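You operate a simulated robot arm through the tools that you are given. There is no shell and no other tool.

You are at the controls of a simulated robot arm. One attempt, no reset.

## Task
Cap nut 27 is leaking: vent the block, tighten it and wipe it dry.
Fine: shut the blue knob, open the yellow one till the gauge shows zero, pull the nut to its white line with the yellow spanner, use the white cloth, put both back, shut the yellow knob.

It is judged by the outcome, as a careful person would: the job done as asked, and still so three seconds after it is handed in. It fails if anything else is knocked over, pushed out of place, dropped, spilled or broken. Lids that push on must go on centred and level and be pressed home; caps that screw on are set level and turned clockwise until they are tight. Flat cloth is picked up by pressing the open fingertips on it (5 to 10 N) and closing them slowly along it; thin cloth reads only 2 to 8 mm in the jaws.

## Robot
A 7-joint arm with a fingered hand, fixed in place. Base frame: the origin is on the floor under the middle of its stand, x ahead of it, y to its left, z up; the work surface is at about z = 885. Readings come in mm, degrees, newtons and seconds.
With the tool pointing down near the work surface it reaches from about 180 to 800 mm from the base axis. Its first joint turns from -166.0 to 166.0 degrees. Payload 4.9 kg.
Tool frame: the origin (TCP) lies between the finger pads and is the grasp point; the fingertips stand 32 mm ahead of it; z points along the fingers, y is the line along which they close. The gripper opens to 192 mm; its body begins 89 mm behind the TCP. The gripper is a hand of 3 fingers: y runs from the thumb to the fingers, the wrist lies at [0, 0, -267] in the tool frame, and closing takes about 1.5 s.
Orientation is that of the tool frame in the base frame, as a unit quaternion [x, y, z, w]. With the fingers straight down and closing along the base's y, the tool's x points along the base's -x, its y along +y and its z along -z.

## Interface
- The arm moves only by the tool servo_tool. Its argument "increments" is a list of rows, each a list of 6 numbers: the shift along the base's x, y, z in mm, then the turn, a rotation vector about the base's x, y, z in degrees. In form: [[tx, ty, tz, wx, wy, wz], ...]. A call has 1 to 20 rows; each row shifts and turns the commanded pose from where the row before left it. "grip" is the opening, from 0 (shut) to 1 (fully open), set as the call begins (left out, the last holds). A row lasts 0.2 s, in which the tool goes at most 50 mm and 8.6 degrees; a call with a longer step from one row to the next is refused whole, and so is a gripper value outside its range. A pose out of reach is approached as far as the arm can. The call stops where the force on the tool passes 40 N (or 10 N more than at its start, if that is more) or the arm is blocked; 0.2 s more then pass. Each finger travels about 153 mm/s and halts on what it meets, pressing with about 24 N; the grip force reading is that of the motor and also rises with nothing between the fingers. The clock runs only during rows and for 0.2 s after the last one: add rows that do not move to give the fingers time. It gives the time, the measured TCP pose, the force on the tool (base axes), the opening and the grip force at its end, in the units of the frame above (readings bear some noise), with the torque about the TCP (base axes, N m) and any sound that the robot's microphone picked up.
- Cameras (640 x 400 px; columns grow to the right, rows downward): "scene" is fixed at [230.7, 509.7, 1483.2]; the picture's right is [-0.75, -0.66, 0.00], its down [-0.42, 0.48, -0.77] and it looks along [0.51, -0.58, -0.64] (base axes); focal length 307 px, centre (320, 200). "wrist" rides on the gripper at [80, -46, -113] in the tool frame; the picture's right is [0.50, 0.87, 0.00], its down [-0.67, 0.39, -0.63] and it looks along [-0.55, 0.32, 0.78] (tool axes); focal length 226 px, centre (320, 200). There is no depth. A picture from a camera that has moved, and an enlarged one, comes with that camera's place and axes in the base frame and with its lens. The place of the scene camera against the robot may be out by one fixed shift of up to 25 mm in any direction.
- camera(camera): a new picture of that camera. It takes no simulated time.
- move_fingers(finger1, finger2, thumb_bend): sets how far each is bent, from 0 (flat) to 1 (curled in); at 0.3 the hand is open as for a grip, at 0.7 the pads meet at the TCP. One left out holds its place. A second passes; each finger stops where it meets its share of the squeeze, and holds until it gets a number again. A gripper value or a shape takes the hand back. It gives what a move gives, with no picture; readings hold the bend of each and the force on the fingers (four entries, about 0 where the hand has none), thumb and palm.
- grasp_type(shape): the hand has 3 fingers and takes this shape, open, in about a second: jaw (thumb against the fingers, like two jaws); tri (thumb and two fingers); tip (a fingertip pinch); poke (one finger out to press); point (the index stretched); flat (the hand flat); cup (the hand cupped); fist (a fist). The gripper value then closes the fingers along that shape, each until it touches; the sizes above hold for jaw. It gives what a move gives, with no picture.
- enlarge(camera, box): a new picture of the part [left, top, right, bottom] of that camera's present view, enlarged. It takes no simulated time.
- hand_in(): hands the job in; it is judged then, once.

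Nothing tells you positions but the pictures and the camera data. Unless the task says otherwise, let go and move clear before handing in.

The tools are called after "Emit:" as name(argument=value, ...) on one line, values as JSON. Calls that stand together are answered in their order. servo_tool: Moves the arm, as the interface text tells. Its arguments: {"type":"object","properties":{"increments":{"type":"array"},"grip":{"type":"number"}},"required":["increments"]} The other tools are called the same way: grasp_type (shape) gives the hand a shape; move_fingers (finger1, finger2, thumb_bend) moves the fingers one by one; camera (camera) takes a picture; enlarge (camera, box) takes an enlarged picture of a part of a camera's view; hand_in () hands the job in.

At the start:

```text
time: 0.0
position: [425.7, 186.2, 1306.8]
orientation: [-0.001, 1.0, 0.0, 0.0]
force: [-0.7, 0.1, 0.0]
torque: [0.02, -0.04, -0.02]
finger_gap: 192.0
grasp_force: 0.1
shape: jaw
bend: [0.3, 0.3, 0.3]
finger forces: [0.1, 0.1, 0.1, 0.1, 0.1, 0.0]
```

scene: 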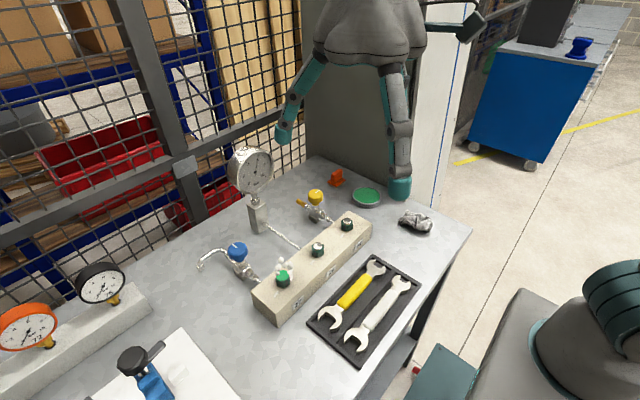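
wrist: 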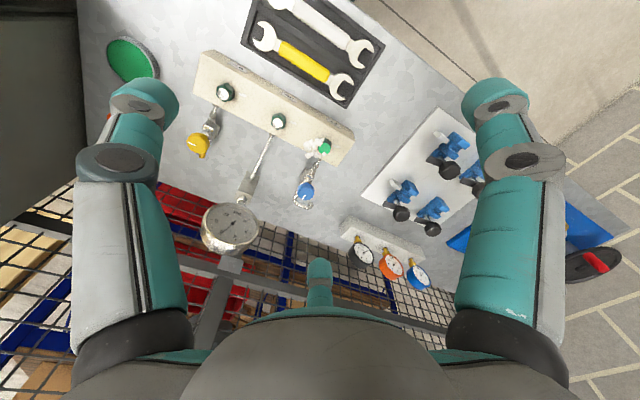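

I see a bench with a manifold block carrying three cap nuts, a blue knob and a yellow knob, a gauge, a tray with a yellow and a white spanner, and a crumpled cloth. I'll look closer before moving.

Emit:
enlarge(camera="scene", box=[220, 180, 400, 330])

Emit:
enlarge(camera="scene", box=[300, 150, 480, 260])

Emit:
enlarge(camera="wrist", box=[180, 30, 380, 230])

Emit:
enlarge(camera="scene", box=[220, 130, 300, 210])

```text
2.67 times, centred on (310, 255) of scene
camera zoom: at [230.7, 509.7, 1483.2], right [-0.75, -0.66, 0.0], down [-0.42, 0.48, -0.77], along [0.51, -0.58, -0.64], focal length 819 px, centre (347, 53)
```

zoom: 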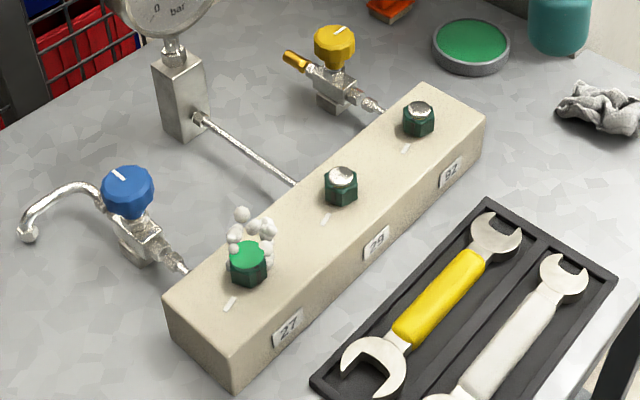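

```text
3.56 times, centred on (390, 205) of scene
camera zoom: at [230.7, 509.7, 1483.2], right [-0.75, -0.66, 0.0], down [-0.42, 0.48, -0.77], along [0.51, -0.58, -0.64], focal length 1092 px, centre (71, 182)
```

zoom: 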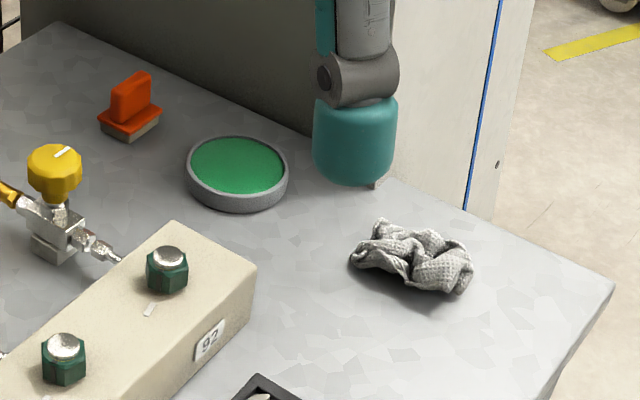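

```text
2.00 times, centred on (280, 130) of wrist
camera zoom: at [346.1, 140.8, 1419.4], right [-0.5, 0.87, 0.0], down [0.67, 0.39, 0.63], along [0.55, 0.32, -0.78], focal length 452 px, centre (400, 340)
```

zoom: 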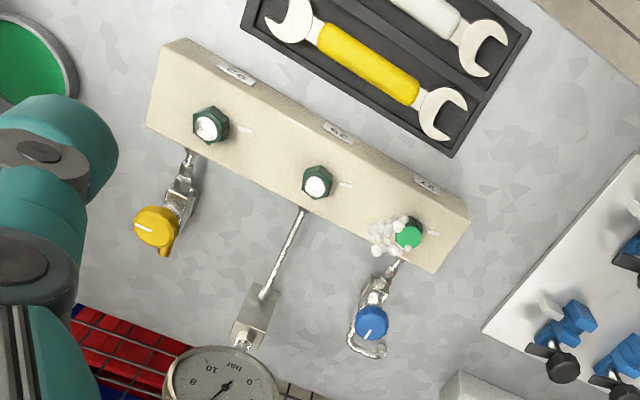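

```text
5.00 times, centred on (260, 170) of scene
camera zoom: at [230.7, 509.7, 1483.2], right [-0.75, -0.66, 0.0], down [-0.42, 0.48, -0.77], along [0.51, -0.58, -0.64], focal length 1536 px, centre (620, 350)
```

zoom: 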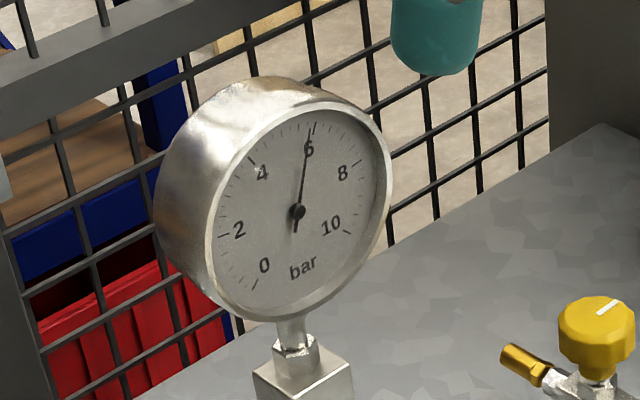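

The block runs along y at x≈540 with nuts near y≈265, 153 and 40. The knobs are near x≈670, and the gauge reads about 6 bar. I'll move the wrist camera closer to fix these positions properly.

Emit:
servo_tool(increments=[[10, 0, -45, 0, 0, 0], [10, 0, -45, 0, 0, 0], [10, 0, -45, 0, 0, 0], [10, 0, -45, 0, 0, 0], [0, 0, 0, 0, 0, 0]])

Emit:
camera(camera="wrist")

Emit:
camera(camera="scene")

```text
time: 1.2
position: [465.9, 186.1, 1125.8]
orientation: [0.0, 1.0, 0.0, 0.0]
force: [0.0, 0.1, -0.2]
torque: [0.0, 0.0, 0.02]
finger_gap: 191.8
grasp_force: 0.0
shape: jaw
bend: [0.3, 0.3, 0.3]
finger forces: [0.0, 0.0, 0.0, 0.0, 0.1, 0.1]
```

```text
taken
camera wrist: at [386.4, 141.6, 1238.6], right [-0.5, 0.87, 0.0], down [0.67, 0.39, 0.63], along [0.55, 0.32, -0.78], focal length 226 px, centre (320, 200)
```

wrist: 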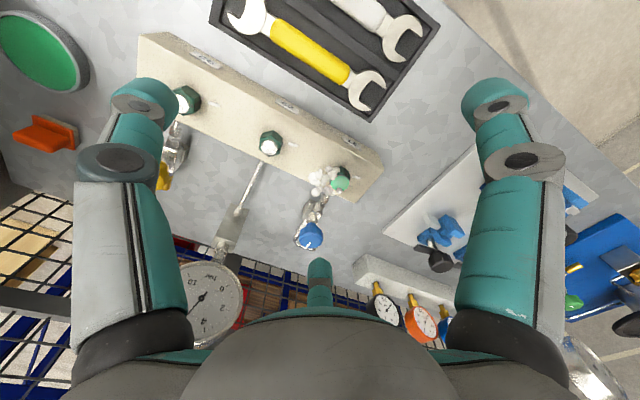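

```text
taken
```

scene: 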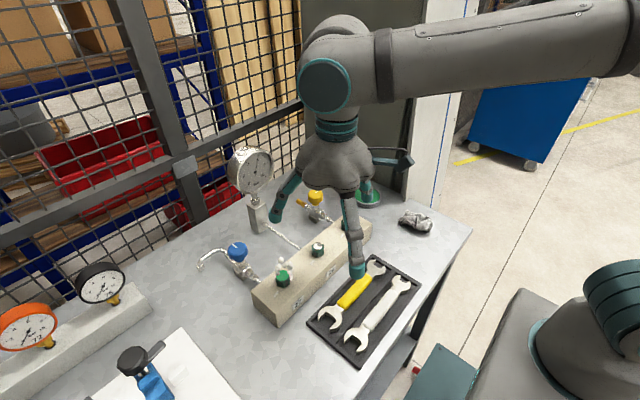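

Emit:
enlarge(camera="wrist", box=[230, 100, 400, 260])

Emit:
enlarge(camera="wrist", box=[200, 0, 440, 150])

Emit:
enlarge(camera="scene", box=[245, 140, 425, 290])

Emit:
enlarge(camera="scene", box=[240, 240, 320, 310])

```text
2.50 times, centred on (315, 180) of wrist
camera zoom: at [386.4, 141.6, 1238.6], right [-0.5, 0.87, 0.0], down [0.67, 0.39, 0.63], along [0.55, 0.32, -0.78], focal length 565 px, centre (332, 250)
```

zoom: 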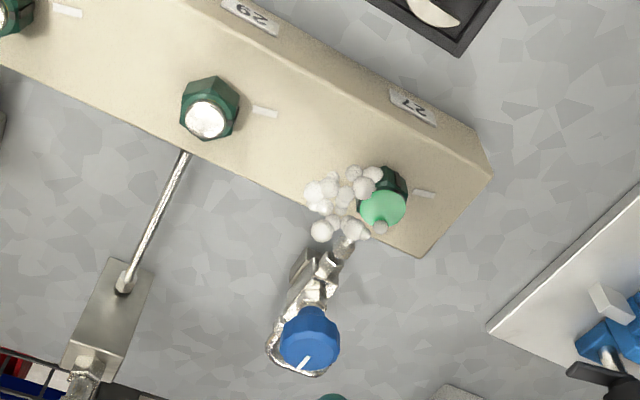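

```text
2.67 times, centred on (320, 75) of wrist
camera zoom: at [386.4, 141.6, 1238.6], right [-0.5, 0.87, 0.0], down [0.67, 0.39, 0.63], along [0.55, 0.32, -0.78], focal length 603 px, centre (320, 533)
```

zoom: 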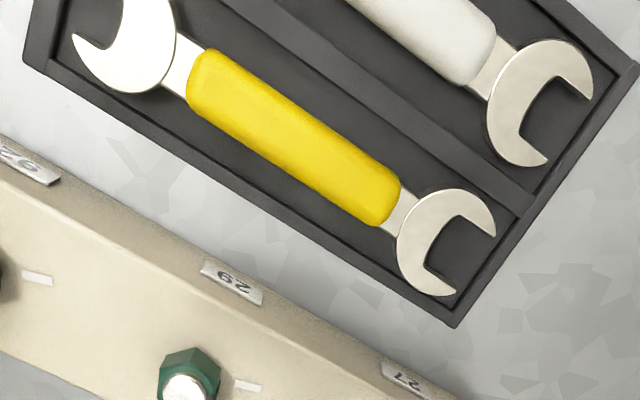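

```text
2.67 times, centred on (335, 215) of scene
camera zoom: at [230.7, 509.7, 1483.2], right [-0.75, -0.66, 0.0], down [-0.42, 0.48, -0.77], along [0.51, -0.58, -0.64], focal length 819 px, centre (280, 160)
```

zoom: 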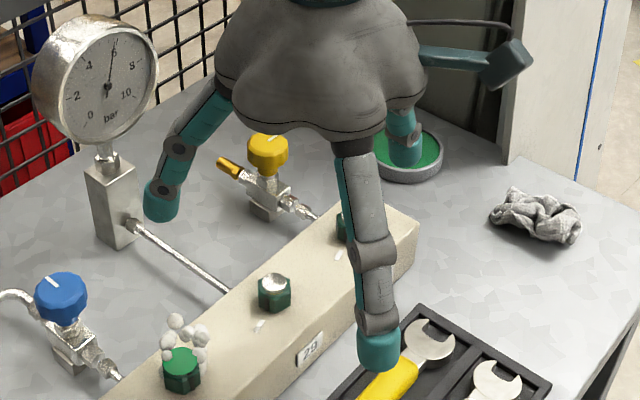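

```text
5.71 times, centred on (280, 275) of scene
camera zoom: at [230.7, 509.7, 1483.2], right [-0.75, -0.66, 0.0], down [-0.42, 0.48, -0.77], along [0.51, -0.58, -0.64], focal length 1755 px, centre (549, -229)
```

zoom: 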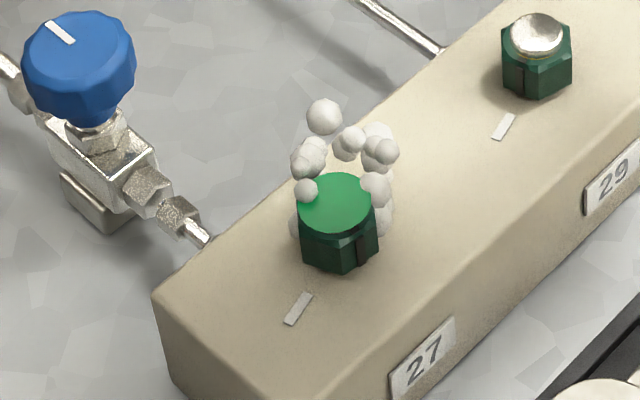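

Nut 27 is foaming and its dark index mark sits off its white line. The mark on nut 29 is aligned with its own line. I'll go closer to measure the nut, the marks and the blue knob.

Emit:
servo_tool(increments=[[10, 18, -36, 0, 0, 0], [10, 18, -36, 0, 0, 0], [10, 18, -36, 0, 0, 0], [0, 0, 0, 0, 0, 0]])

Emit:
camera(camera="wrist")

Emit:
enlarge(camera="wrist", box=[240, 120, 400, 240])

```text
time: 2.2
position: [497.3, 239.4, 1016.3]
orientation: [0.0, 1.0, 0.0, 0.0]
force: [0.5, 1.1, 0.2]
torque: [-0.04, 0.02, 0.0]
finger_gap: 192.0
grasp_force: 0.1
shape: jaw
bend: [0.3, 0.3, 0.3]
finger forces: [0.0, 0.0, 0.0, 0.0, 0.0, 0.0]
```

```text
taken
camera wrist: at [417.1, 194.2, 1130.3], right [-0.5, 0.87, 0.0], down [0.67, 0.39, 0.63], along [0.55, 0.32, -0.77], focal length 226 px, centre (320, 200)
```

wrist: 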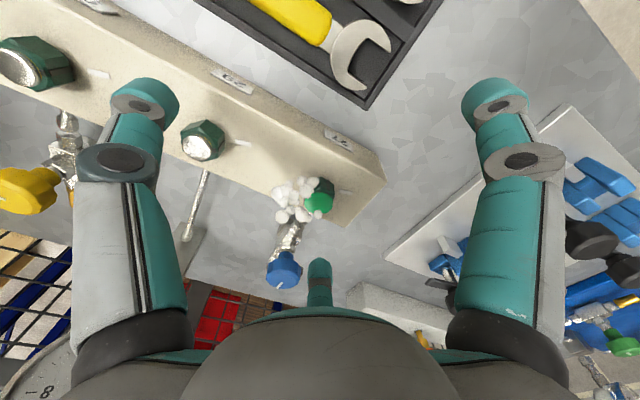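

```text
3.33 times, centred on (320, 180) of wrist
camera zoom: at [417.1, 194.2, 1130.3], right [-0.5, 0.87, 0.0], down [0.67, 0.39, 0.63], along [0.55, 0.32, -0.77], focal length 754 px, centre (320, 267)
```

zoom: 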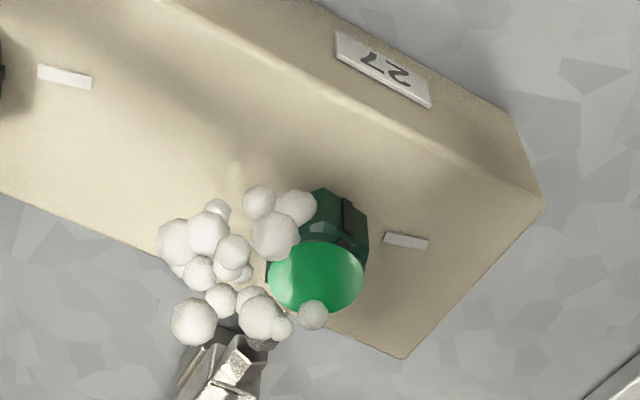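

Triangulating from the wrist views puts nut 27's top near (542, 266, 955), the blue knob near (665, 282, 955) and the yellow knob near (665, 15, 955). The gauge is around (760, 146, 1055). I'll go above the blue knob with the hand partly closed.

Emit:
servo_tool(increments=[[0, 0, 40, 0, 0, 0], [34, 9, 5, 0, 0, 0], [34, 9, 0, 0, 0, 0], [34, 9, 0, 0, 0, 0], [34, 9, 0, 0, 0, 0], [32, 7, 0, 0, 0, 0], [0, 0, 0, 0, 0, 0]], grip=0.5)

Emit:
camera(camera="wrist")

Emit:
enlarge(camera="wrist", box=[240, 80, 400, 200])

Emit:
enlarge(camera="scene", box=[180, 100, 380, 290])

```text
time: 3.8
position: [663.2, 281.2, 1063.0]
orientation: [0.0, 1.0, 0.0, 0.0]
force: [0.4, 0.0, -0.2]
torque: [0.01, -0.01, -0.02]
finger_gap: 96.4
grasp_force: 0.1
shape: jaw
bend: [0.36, 0.36, 0.7]
finger forces: [0.1, 0.0, 0.1, 0.1, 0.0, 0.0]
```

```text
taken
camera wrist: at [584.0, 236.5, 1176.5], right [-0.5, 0.87, 0.0], down [0.67, 0.39, 0.63], along [0.55, 0.32, -0.78], focal length 226 px, centre (320, 200)
```

wrist: 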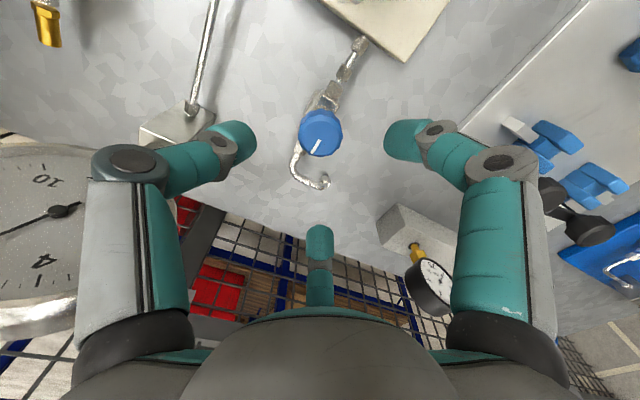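

```text
3.33 times, centred on (320, 140) of wrist
camera zoom: at [584.0, 236.5, 1176.5], right [-0.5, 0.87, 0.0], down [0.67, 0.39, 0.63], along [0.55, 0.32, -0.78], focal length 754 px, centre (320, 400)
```

zoom: 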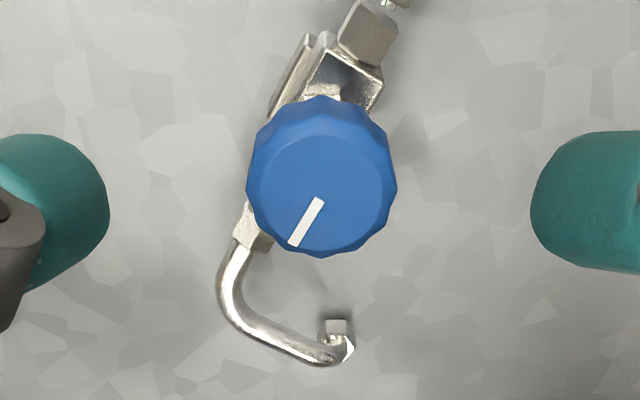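

```text
2.11 times, centred on (280, 195) of scene
camera zoom: at [230.7, 509.7, 1483.2], right [-0.75, -0.66, 0.0], down [-0.42, 0.48, -0.77], along [0.51, -0.58, -0.64], focal length 647 px, centre (404, 210)
```

zoom: 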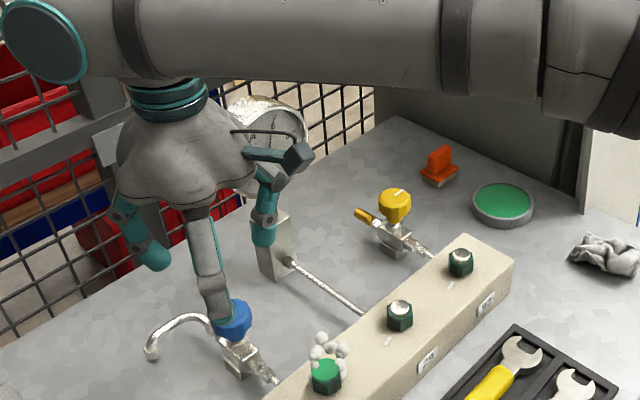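

The blue knob is a fluted handle about 44 mm across, and its pointer points to +x, which should be open. A bent outlet pipe sits close behind it, so I'll check that pipe's height before gripping.

Emit:
enlarge(camera="scene", box=[180, 210, 280, 290])

Emit:
servo_tool(increments=[[0, 0, 8, 0, 0, 8], [0, 0, 8, 0, 0, 8], [0, 0, 0, 0, 0, 8], [0, 0, 0, 0, 0, 8], [0, 0, 0, 0, 0, 8], [0, 0, 0, 0, 0, 0]])

Emit:
enlarge(camera="wrist", box=[220, 60, 420, 210])

Emit:
enlarge(camera="scene", box=[180, 160, 320, 290])

```text
5.00 times, centred on (230, 250) of scene
camera zoom: at [230.7, 509.7, 1483.2], right [-0.75, -0.66, 0.0], down [-0.42, 0.48, -0.77], along [0.51, -0.58, -0.64], focal length 1536 px, centre (770, -50)
```

zoom: 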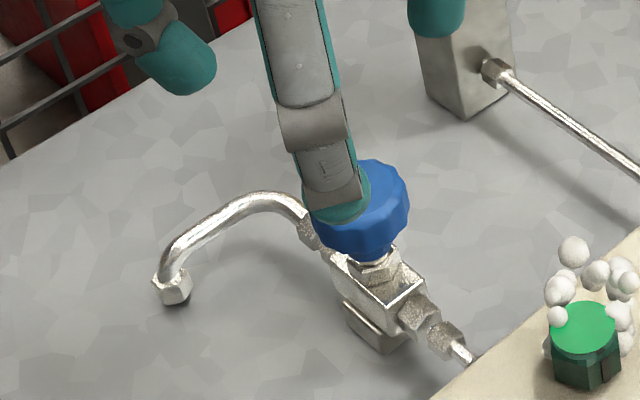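

```text
time: 5.2
position: [663.8, 282.2, 1079.3]
orientation: [-0.343, 0.939, 0.0, 0.0]
force: [-0.2, -0.9, -0.1]
torque: [0.0, -0.01, -0.02]
finger_gap: 96.6
grasp_force: 0.1
shape: jaw
bend: [0.36, 0.36, 0.7]
finger forces: [0.1, 0.0, 0.0, 0.0, 0.0, 0.1]
```

```text
2.67 times, centred on (320, 135) of wrist
camera zoom: at [632.6, 197.3, 1192.7], right [-0.94, 0.34, 0.0], down [0.26, 0.73, 0.63], along [0.22, 0.59, -0.78], focal length 603 px, centre (320, 373)
```

zoom: 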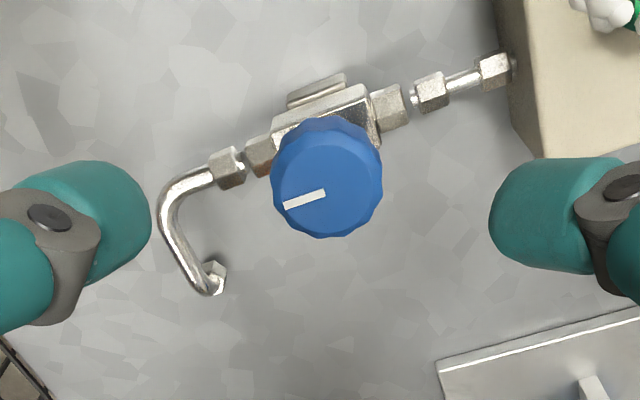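

```text
3.08 times, centred on (250, 225) of scene
camera zoom: at [230.7, 509.7, 1483.2], right [-0.75, -0.66, 0.0], down [-0.42, 0.48, -0.77], along [0.51, -0.58, -0.64], focal length 945 px, centre (535, 123)
```

zoom: 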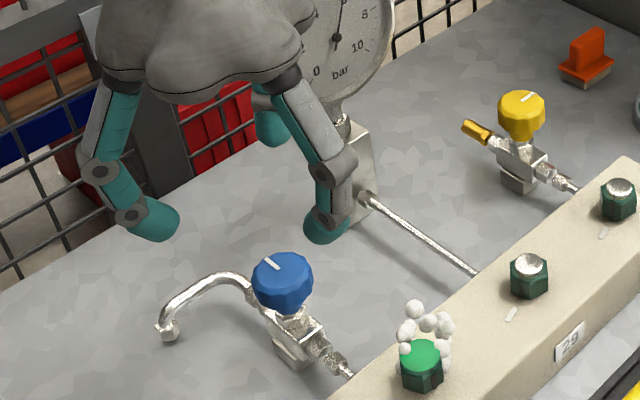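

The outlet pipe lies at about z≈925, well below the knob, which spans roughly z≈941–967. I'll descend part way over it and check the alignment.

Emit:
servo_tool(increments=[[-3, 0, -35, 0, 0, 0], [0, 0, -35, 0, 0, 0], [0, 0, 0, 0, 0, 0]])

Emit:
camera(camera="wrist")

Emit:
enlarge(camera="scene", box=[180, 130, 320, 290])

```text
time: 6.0
position: [660.2, 282.6, 1008.7]
orientation: [-0.342, 0.94, 0.001, 0.0]
force: [-1.2, -0.7, 1.3]
torque: [0.0, 0.0, 0.04]
finger_gap: 96.7
grasp_force: 0.1
shape: jaw
bend: [0.36, 0.36, 0.7]
finger forces: [0.0, 0.0, 0.1, 0.0, 0.0, 0.0]
```

```text
taken
camera wrist: at [629.0, 197.4, 1122.6], right [-0.94, 0.34, 0.0], down [0.27, 0.73, 0.63], along [0.22, 0.59, -0.78], focal length 226 px, centre (320, 200)
```

wrist: 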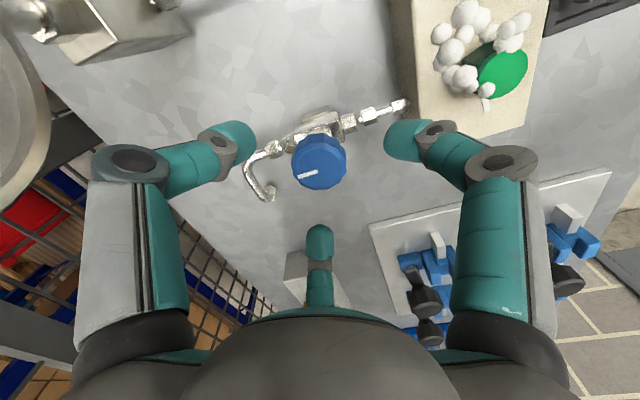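

```text
2.50 times, centred on (250, 210) of scene
camera zoom: at [230.7, 509.7, 1483.2], right [-0.75, -0.66, 0.0], down [-0.42, 0.48, -0.77], along [0.51, -0.58, -0.64], focal length 768 px, centre (495, 175)
```

zoom: 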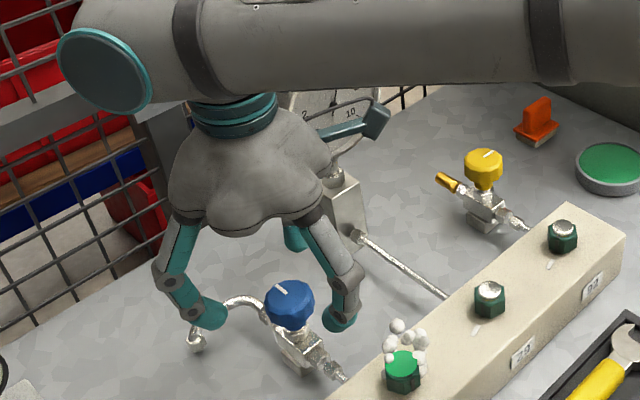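

Emit:
enlarge(camera="wrist", box=[240, 110, 400, 230])

```text
3.33 times, centred on (320, 170) of wrist
camera zoom: at [629.0, 197.4, 1122.6], right [-0.94, 0.34, 0.0], down [0.27, 0.73, 0.63], along [0.22, 0.59, -0.78], focal length 754 px, centre (320, 300)
```

zoom: 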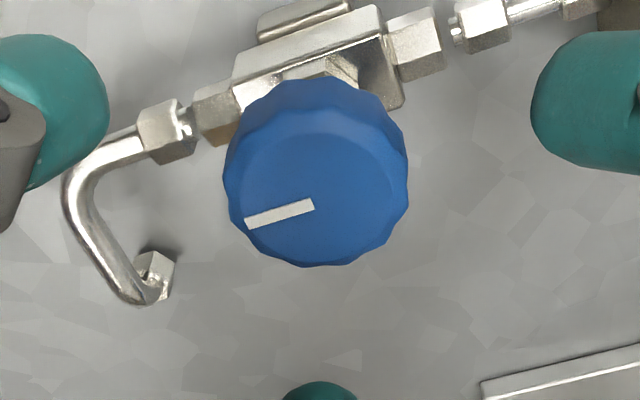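

Emit:
servo_tool(increments=[[0, 0, -17, 0, 0, 0], [0.5, 0, -16, 0, 0, 0], [0, 0, 0, 0, 0, 0]])

Emit:
enlarge(camera="wrist", box=[220, 90, 420, 240])

Emit:
enlarge(camera="scene", box=[200, 190, 300, 280])

```text
time: 6.8
position: [660.5, 283.8, 974.8]
orientation: [-0.341, 0.94, -0.001, 0.0]
force: [0.1, 0.0, 0.9]
torque: [0.0, 0.0, 0.0]
finger_gap: 96.6
grasp_force: 0.0
shape: jaw
bend: [0.36, 0.36, 0.7]
finger forces: [0.0, 0.0, 0.0, 0.0, 0.1, 0.1]
```

```text
2.67 times, centred on (320, 165) of wrist
camera zoom: at [630.2, 198.0, 1089.3], right [-0.94, 0.34, 0.0], down [0.27, 0.73, 0.63], along [0.22, 0.59, -0.78], focal length 603 px, centre (320, 293)
```

zoom: 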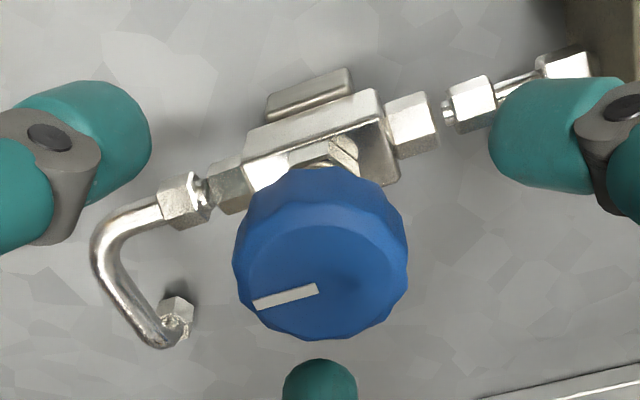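

```text
4.44 times, centred on (250, 235) of scene
camera zoom: at [230.7, 509.7, 1483.2], right [-0.75, -0.66, 0.0], down [-0.42, 0.48, -0.77], along [0.51, -0.58, -0.64], focal length 1365 px, centre (631, 44)
```

zoom: 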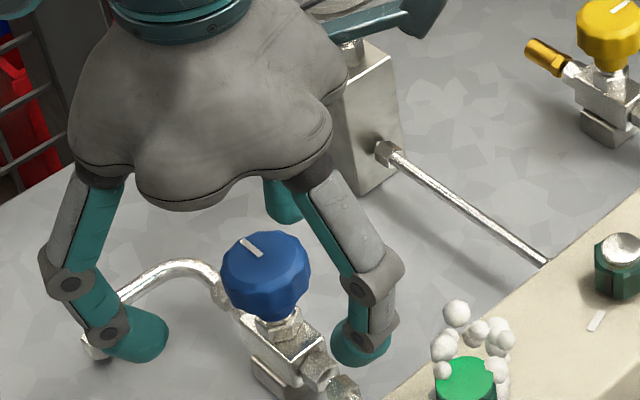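

The hand is centred over the knob with fingertips at its lower rim, clear of the pipe. I'll close on the knob.

Emit:
servo_tool(increments=[[0, 0, 0, 0, 0, 0], [0, 0, 0, 0, 0, 0], [0, 0, 0, 0, 0, 0], [0, 0, 0, 0, 0, 0], [0, 0, 0, 0, 0, 0]], grip=0.1)

Emit:
enlarge(camera="wrist", box=[220, 90, 420, 240])

Emit:
enlarge(camera="scene", box=[200, 190, 300, 280])

```text
time: 8.0
position: [660.5, 282.8, 973.3]
orientation: [-0.342, 0.94, 0.0, -0.002]
force: [5.6, -1.0, -20.2]
torque: [-0.09, -0.2, 0.06]
finger_gap: 31.5
grasp_force: 24.0
shape: jaw
bend: [0.77, 0.75, 0.68]
finger forces: [19.1, 19.3, 0.0, 0.0, 21.4, 0.0]
```

```text
2.67 times, centred on (320, 165) of wrist
camera zoom: at [630.2, 197.8, 1087.1], right [-0.94, 0.34, 0.0], down [0.27, 0.73, 0.63], along [0.21, 0.59, -0.78], focal length 603 px, centre (320, 293)
```

zoom: 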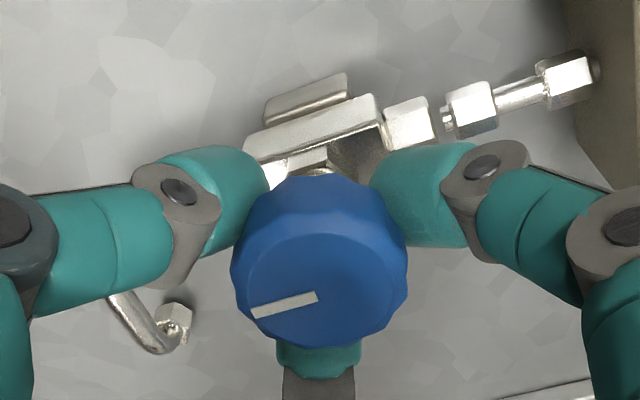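

```text
4.44 times, centred on (250, 235) of scene
camera zoom: at [230.7, 509.7, 1483.2], right [-0.75, -0.66, 0.0], down [-0.42, 0.48, -0.77], along [0.51, -0.58, -0.64], focal length 1365 px, centre (631, 44)
```

zoom: 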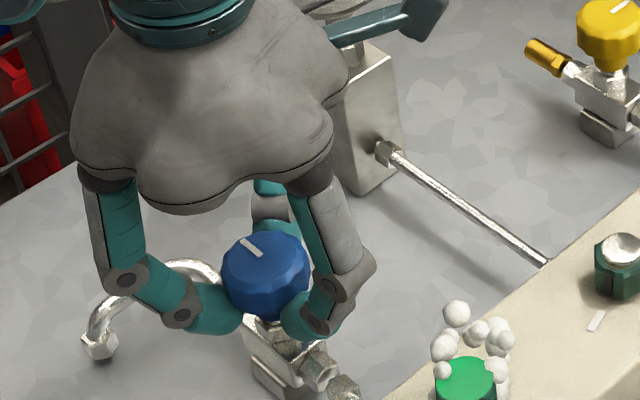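

The fingertips slipped under the knob's lower rim, giving a 31 mm gap and a downward force. I'll open, raise about 12 mm and grip again.

Emit:
servo_tool(increments=[[0, 0, 0, 0, 0, 0], [0, 0, 0, 0, 0, 0], [0, 0, 0, 0, 0, 0], [0, 0, 6, 0, 0, 0], [0, 0, 6, 0, 0, 0], [0, 0, 0, 0, 0, 0]], grip=0.5)

Emit:
servo_tool(increments=[[0, 0, 0, 0, 0, 0], [0, 0, 0, 0, 0, 0], [0, 0, 0, 0, 0, 0], [0, 0, 0, 0, 0, 0], [0, 0, 0, 0, 0, 0]], grip=0.1)

Emit:
enlarge(camera="wrist", box=[220, 90, 420, 240])

Emit:
enlarge(camera="scene", box=[200, 190, 300, 280])

```text
time: 9.4
position: [661.0, 282.4, 987.1]
orientation: [-0.342, 0.94, 0.0, 0.0]
force: [-0.2, -1.0, -0.2]
torque: [0.02, 0.0, 0.01]
finger_gap: 95.5
grasp_force: 0.1
shape: jaw
bend: [0.37, 0.37, 0.7]
finger forces: [0.0, 0.0, 0.1, 0.0, 0.1, 0.1]
```

```text
time: 10.6
position: [661.5, 284.0, 986.3]
orientation: [-0.342, 0.94, 0.0, 0.0]
force: [2.0, -1.5, -2.7]
torque: [-0.05, -0.1, 0.01]
finger_gap: 34.7
grasp_force: 23.6
shape: jaw
bend: [0.77, 0.76, 0.7]
finger forces: [21.1, 20.3, 0.1, 0.0, 22.6, 0.1]
```

```text
2.67 times, centred on (320, 165) of wrist
camera zoom: at [630.1, 198.0, 1100.8], right [-0.94, 0.34, 0.0], down [0.27, 0.73, 0.63], along [0.22, 0.59, -0.78], focal length 603 px, centre (320, 293)
```

zoom: 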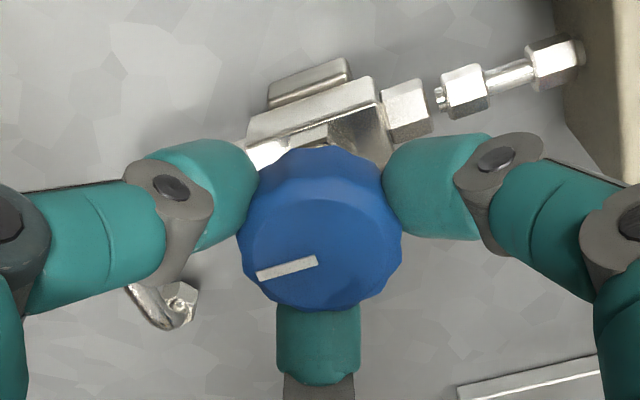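

```text
4.44 times, centred on (250, 235) of scene
camera zoom: at [230.7, 509.7, 1483.2], right [-0.75, -0.66, 0.0], down [-0.42, 0.48, -0.77], along [0.51, -0.58, -0.64], focal length 1365 px, centre (631, 44)
```

zoom: 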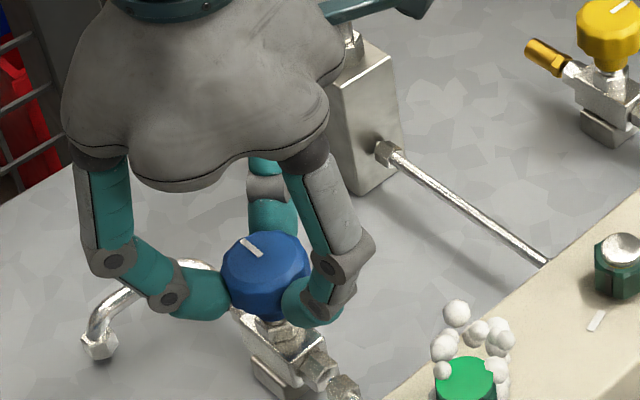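

The grip is now symmetric on the knob's sides with little net force. I'll turn it clockwise in steps.

Emit:
servo_tool(increments=[[0, 0, 0, 0, 0, -6], [0, 0, 0, 0, 0, -6], [0, 0, 0, 0, 0, -6], [0, 0, 0, 0, 0, -6], [0, 0, 0, 0, 0, -6]])

Emit:
enlarge(camera="wrist", box=[220, 90, 420, 240])

Emit:
enlarge(camera="scene", box=[200, 190, 300, 280])

```text
time: 11.8
position: [661.6, 282.1, 987.5]
orientation: [-0.086, 0.996, 0.0, 0.001]
force: [12.3, 0.0, -6.2]
torque: [-0.02, -0.36, 0.13]
finger_gap: 34.5
grasp_force: 24.0
shape: jaw
bend: [0.77, 0.76, 0.7]
finger forces: [19.3, 25.0, 0.1, 0.0, 23.8, 0.0]
```

```text
2.67 times, centred on (320, 165) of wrist
camera zoom: at [591.4, 224.3, 1101.0], right [-0.64, 0.77, 0.0], down [0.59, 0.5, 0.63], along [0.49, 0.4, -0.77], focal length 603 px, centre (320, 293)
```

zoom: 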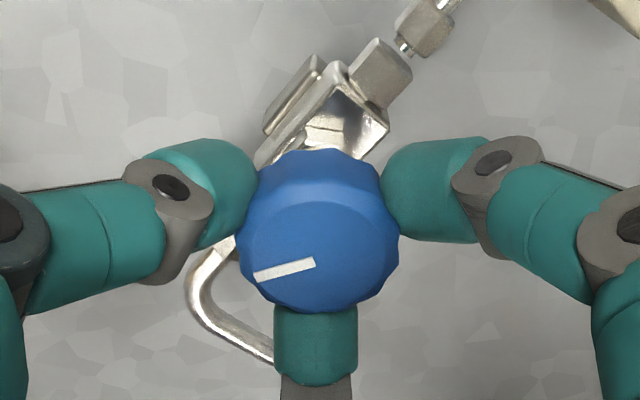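

```text
4.44 times, centred on (250, 235) of scene
camera zoom: at [230.7, 509.7, 1483.2], right [-0.75, -0.66, 0.0], down [-0.42, 0.48, -0.77], along [0.51, -0.58, -0.64], focal length 1365 px, centre (631, 44)
```

zoom: 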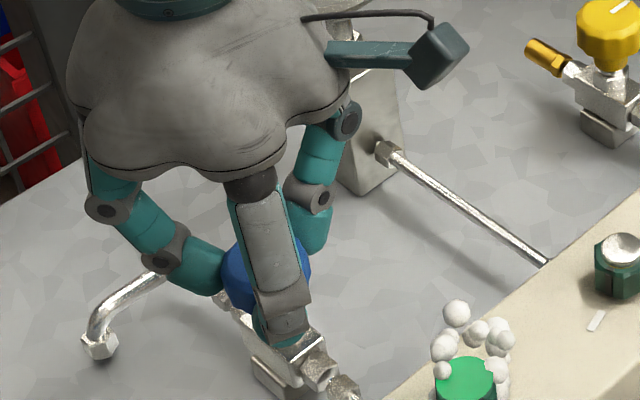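

Emit:
servo_tool(increments=[[0.5, 0, 0, 0, 0, -6], [0.5, 0, 0, 0, 0, -6], [0, 0, 0, 0, 0, -6], [0, 0, 0, 0, 0, -6], [0, 0, 0, 0, 0, -6], [0, 0, 0, 0, 0, 0]])

Emit:
enlarge(camera="wrist", box=[220, 90, 420, 240])

```text
time: 13.2
position: [663.2, 281.9, 986.9]
orientation: [0.175, 0.985, -0.001, 0.0]
force: [11.8, -12.4, -3.9]
torque: [-0.44, -0.31, 0.14]
finger_gap: 34.6
grasp_force: 23.9
shape: jaw
bend: [0.77, 0.76, 0.7]
finger forces: [18.5, 25.2, 0.0, 0.0, 28.5, 0.0]
```

```text
2.67 times, centred on (320, 165) of wrist
camera zoom: at [572.3, 267.2, 1101.0], right [-0.17, 0.99, 0.0], down [0.76, 0.13, 0.63], along [0.62, 0.11, -0.78], focal length 603 px, centre (320, 293)
```

zoom: 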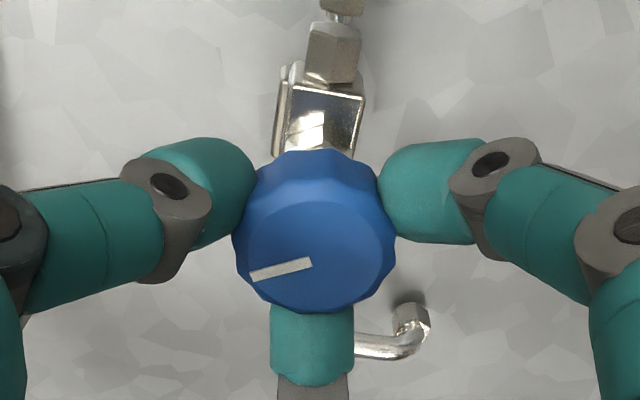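

Emit:
servo_tool(increments=[[0.5, -0.7, 0, 0, 0, -6], [0.5, -0.7, 0, 0, 0, -6], [0, 0, 0, 0, 0, -6], [0, 0, 0, 0, 0, -6], [0, 0, 0, 0, 0, 0]])

Emit:
enlarge(camera="wrist", box=[220, 90, 420, 240])

Emit:
camera(camera="scene")

```text
time: 14.4
position: [663.4, 279.7, 987.1]
orientation: [0.376, 0.927, -0.001, 0.0]
force: [3.2, -14.0, -2.0]
torque: [-0.42, 0.0, 0.13]
finger_gap: 34.5
grasp_force: 23.7
shape: jaw
bend: [0.77, 0.76, 0.7]
finger forces: [19.4, 24.0, 0.0, 0.0, 28.7, 0.0]
```

```text
2.67 times, centred on (320, 165) of wrist
camera zoom: at [574.5, 304.0, 1101.0], right [0.24, 0.97, 0.0], down [0.75, -0.19, 0.63], along [0.61, -0.15, -0.78], focal length 603 px, centre (320, 293)
```

zoom: 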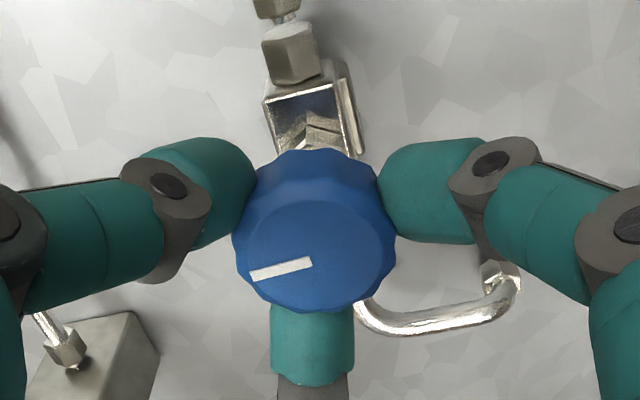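

```text
taken
```

scene: 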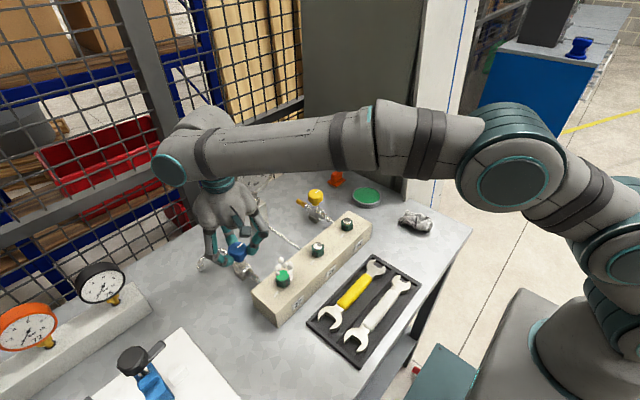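

Emit:
servo_tool(increments=[[0, -0.5, 0, 0, 0, -4], [0, -0.5, 0, 0, 0, -4], [0, 0, 0, 0, 0, -4], [0, 0, 0, 0, 0, 0]])

Emit:
enlarge(camera="wrist", box=[220, 90, 420, 240])

```text
time: 15.4
position: [664.1, 277.9, 986.0]
orientation: [0.47, 0.882, -0.002, 0.0]
force: [8.4, -22.7, -4.9]
torque: [-0.57, -0.14, 0.66]
finger_gap: 34.5
grasp_force: 23.8
shape: jaw
bend: [0.77, 0.76, 0.7]
finger forces: [23.0, 20.8, 0.0, 0.1, 30.7, 0.0]
```

```text
2.67 times, centred on (320, 165) of wrist
camera zoom: at [581.5, 320.8, 1101.0], right [0.44, 0.9, 0.0], down [0.7, -0.34, 0.63], along [0.57, -0.28, -0.77], focal length 603 px, centre (320, 293)
```

zoom: 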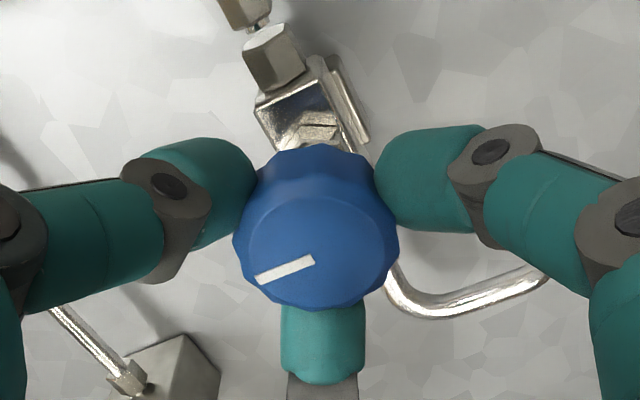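

The torque jumped to 0.66 N·m as the pointer reached −y after a quarter turn, so blue is at its stop and shut. I'll release, lift clear and go round the gauge to the yellow knob.

Emit:
servo_tool(increments=[[0, 0, 0, 0, 0, 0], [0, 0, 0, 0, 0, 0], [0, 0, 0, 0, 0, 0], [0, 0, 0, 0, 0, 0], [0, 0, 30, 0, 0, 0], [0, 0, 40, 0, 0, 0], [0, 0, 20, 0, 0, 0], [0, 0, 0, 0, 0, 0]], grip=0.5)

Emit:
camera(camera="wrist")

Emit:
camera(camera="scene")

```text
time: 17.2
position: [661.1, 280.4, 1077.5]
orientation: [0.469, 0.883, 0.0, 0.0]
force: [-0.5, -0.1, -0.2]
torque: [-0.02, -0.01, -0.02]
finger_gap: 95.6
grasp_force: 0.2
shape: jaw
bend: [0.37, 0.37, 0.7]
finger forces: [0.0, 0.1, 0.0, 0.0, 0.1, 0.0]
```

```text
taken
camera wrist: at [579.6, 322.3, 1192.1], right [0.44, 0.9, 0.0], down [0.7, -0.34, 0.63], along [0.57, -0.28, -0.78], focal length 226 px, centre (320, 200)
```

wrist: 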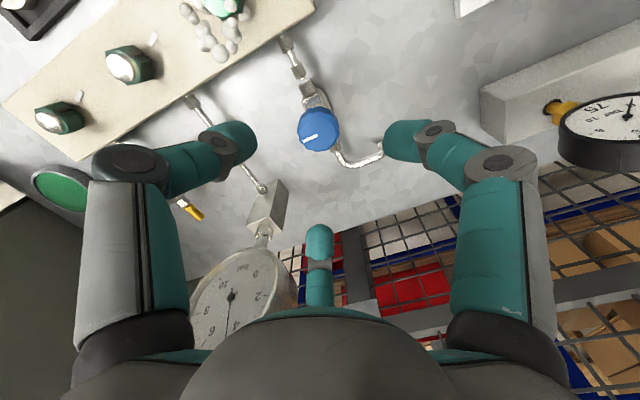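

```text
taken
```

scene: 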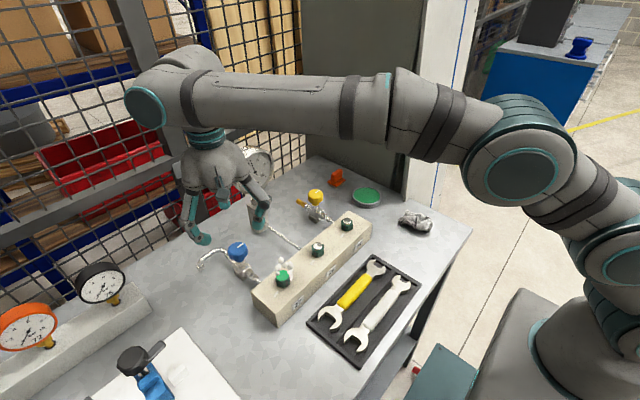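

Emit:
servo_tool(increments=[[-40, 0, 0, 0, 0, 0], [-40, 0, 0, 0, 0, 0], [-35, -10, 0, 0, 0, 0], [0, -45, 0, 0, 0, 0], [0, -45, 0, 0, 0, 0], [0, -45, 0, 0, 0, 0], [0, -45, 0, 0, 0, 0], [0, -45, 0, 0, 0, 0], [0, -33, 0, 0, 0, 0], [30, 0, 0, 0, 0, 0], [0, 0, 0, 0, 0, 0]])

Emit:
camera(camera="wrist")

Emit:
camera(camera="scene")

```text
time: 19.6
position: [576.9, 14.3, 1077.5]
orientation: [0.47, 0.883, -0.001, 0.0]
force: [0.4, -0.4, 0.1]
torque: [0.0, -0.01, -0.05]
finger_gap: 95.9
grasp_force: 0.0
shape: jaw
bend: [0.37, 0.37, 0.7]
finger forces: [0.0, 0.1, 0.1, 0.1, 0.0, 0.0]
```

```text
taken
camera wrist: at [494.9, 54.5, 1191.3], right [0.44, 0.9, 0.0], down [0.7, -0.34, 0.63], along [0.57, -0.28, -0.78], focal length 226 px, centre (320, 200)
```

wrist: 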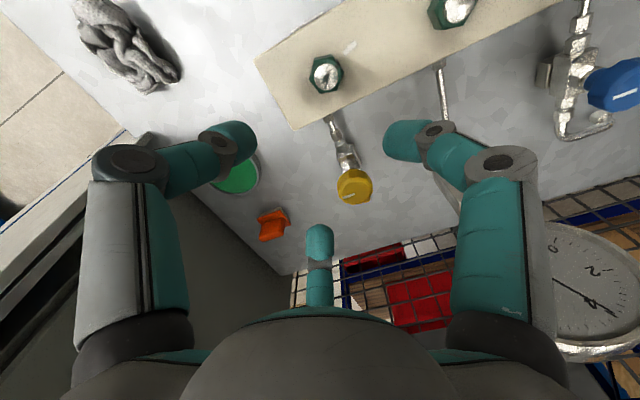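

```text
taken
```

scene: 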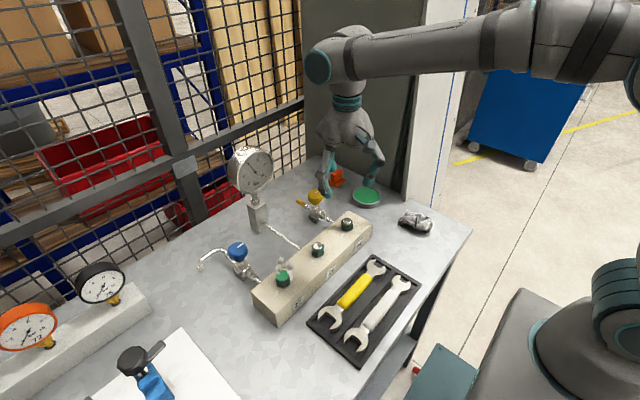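

Emit:
servo_tool(increments=[[42, 3, 0, 0, 0, 0], [42, 3, 0, 0, 0, 0], [0, 0, -25, 0, 0, 0], [0, 0, 0, 0, 0, 0]])

Emit:
camera(camera="wrist")

Emit:
enlarge(camera="wrist", box=[240, 90, 400, 210])

Emit:
enlarge(camera="scene", box=[220, 130, 360, 240])

```text
time: 20.6
position: [662.6, 16.7, 1053.0]
orientation: [0.469, 0.883, 0.0, 0.0]
force: [0.2, 0.7, 0.1]
torque: [-0.01, -0.02, -0.03]
finger_gap: 95.8
grasp_force: 0.1
shape: jaw
bend: [0.37, 0.37, 0.7]
finger forces: [0.1, 0.0, 0.0, 0.1, 0.0, 0.1]
```

```text
taken
camera wrist: at [580.5, 57.9, 1166.8], right [0.44, 0.9, 0.0], down [0.7, -0.34, 0.63], along [0.57, -0.28, -0.78], focal length 226 px, centre (320, 200)
```

wrist: 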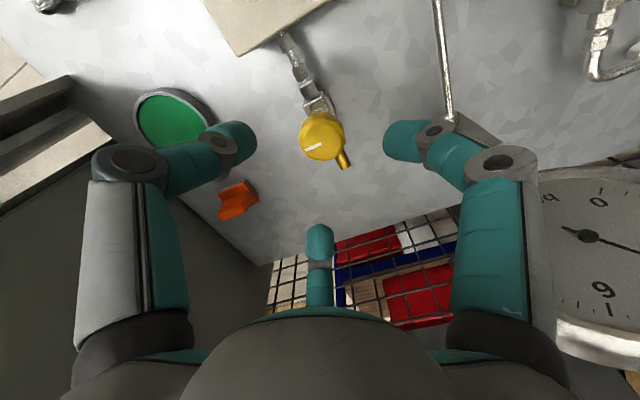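

```text
3.33 times, centred on (320, 150) of wrist
camera zoom: at [580.5, 57.9, 1166.8], right [0.44, 0.9, 0.0], down [0.7, -0.34, 0.63], along [0.57, -0.28, -0.78], focal length 754 px, centre (320, 367)
```

zoom: 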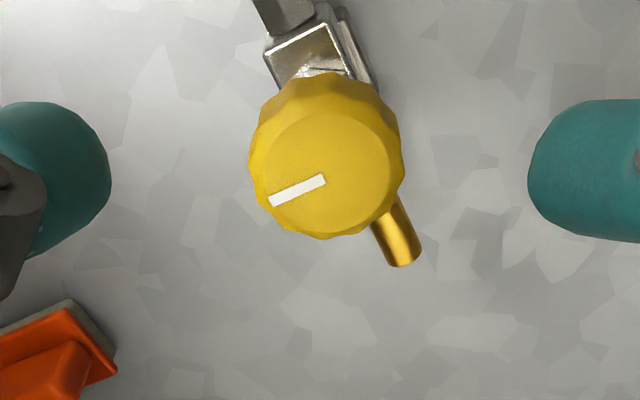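

```text
3.64 times, centred on (290, 185) of scene
camera zoom: at [230.7, 509.7, 1483.2], right [-0.75, -0.66, 0.0], down [-0.42, 0.48, -0.77], along [0.51, -0.58, -0.64], focal length 1117 px, centre (429, 254)
```

zoom: 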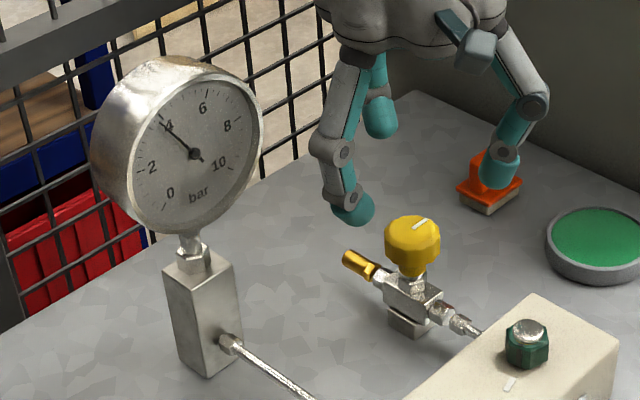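

The gauge is already down to 4 bar. The yellow knob's axis is near (661, 19), so I'll descend and re-check.

Emit:
servo_tool(increments=[[-1, 2, -25, 0, 0, 0], [0, 0, -20, 0, 0, 0], [0, 0, 0, 0, 0, 0]])

Emit:
enlarge(camera="wrist", box=[240, 110, 400, 230])

```text
time: 21.4
position: [661.9, 18.3, 1007.3]
orientation: [0.469, 0.883, 0.0, 0.0]
force: [-0.3, 0.0, -0.5]
torque: [-0.01, 0.03, -0.02]
finger_gap: 95.7
grasp_force: 0.0
shape: jaw
bend: [0.37, 0.37, 0.7]
finger forces: [0.1, 0.0, 0.0, 0.1, 0.0, 0.0]
```

```text
3.33 times, centred on (320, 170) of wrist
camera zoom: at [579.7, 59.5, 1121.4], right [0.44, 0.9, 0.0], down [0.7, -0.34, 0.63], along [0.57, -0.28, -0.78], focal length 754 px, centre (320, 300)
```

zoom: 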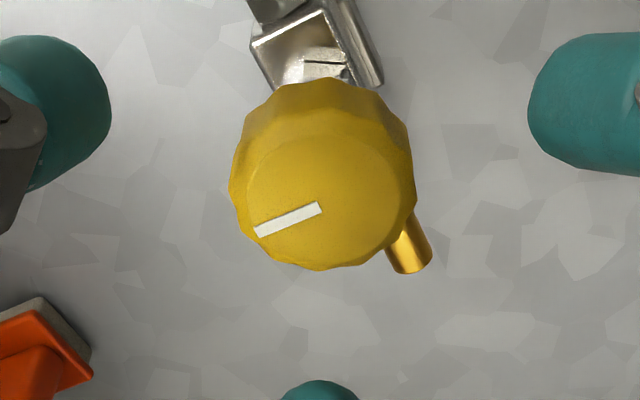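

Emit:
servo_tool(increments=[[0.8, 0.6, -11, 0, 0, 0], [0, 0, -10, 0, 0, 0], [0, 0, 0, 0, 0, 0]])

Emit:
servo_tool(increments=[[0, 0, 0, 0, 0, 0], [0, 0, 0, 0, 0, 0], [0, 0, 0, 0, 0, 0], [0, 0, 0, 0, 0, 0], [0, 0, 0, 0, 0, 0]], grip=0.1)

Emit:
enlarge(camera="wrist", box=[220, 90, 420, 240])

```text
time: 22.2
position: [662.7, 19.4, 987.2]
orientation: [0.47, 0.883, 0.0, -0.001]
force: [0.6, 0.7, 0.0]
torque: [0.0, 0.0, -0.03]
finger_gap: 96.0
grasp_force: 0.1
shape: jaw
bend: [0.37, 0.37, 0.7]
finger forces: [0.0, 0.1, 0.1, 0.0, 0.1, 0.0]
```

```text
time: 23.4
position: [662.0, 19.3, 985.5]
orientation: [0.47, 0.883, -0.002, 0.0]
force: [-1.1, -1.6, -3.4]
torque: [-0.02, 0.02, 0.03]
finger_gap: 35.4
grasp_force: 24.1
shape: jaw
bend: [0.77, 0.77, 0.7]
finger forces: [21.0, 19.9, 0.0, 0.0, 22.5, 0.0]
```

```text
2.67 times, centred on (320, 165) of wrist
camera zoom: at [579.5, 60.6, 1100.2], right [0.44, 0.9, 0.0], down [0.7, -0.34, 0.63], along [0.57, -0.28, -0.78], focal length 603 px, centre (320, 293)
```

zoom: 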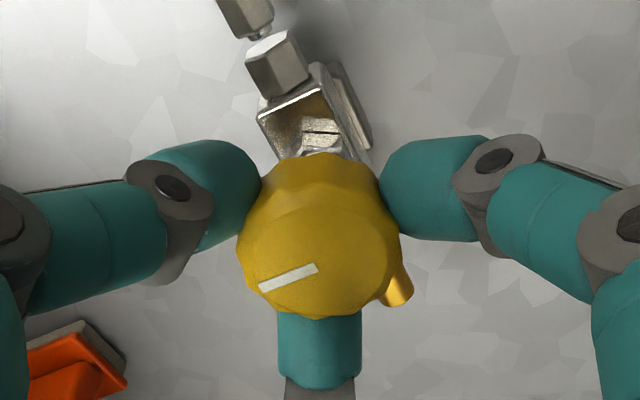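

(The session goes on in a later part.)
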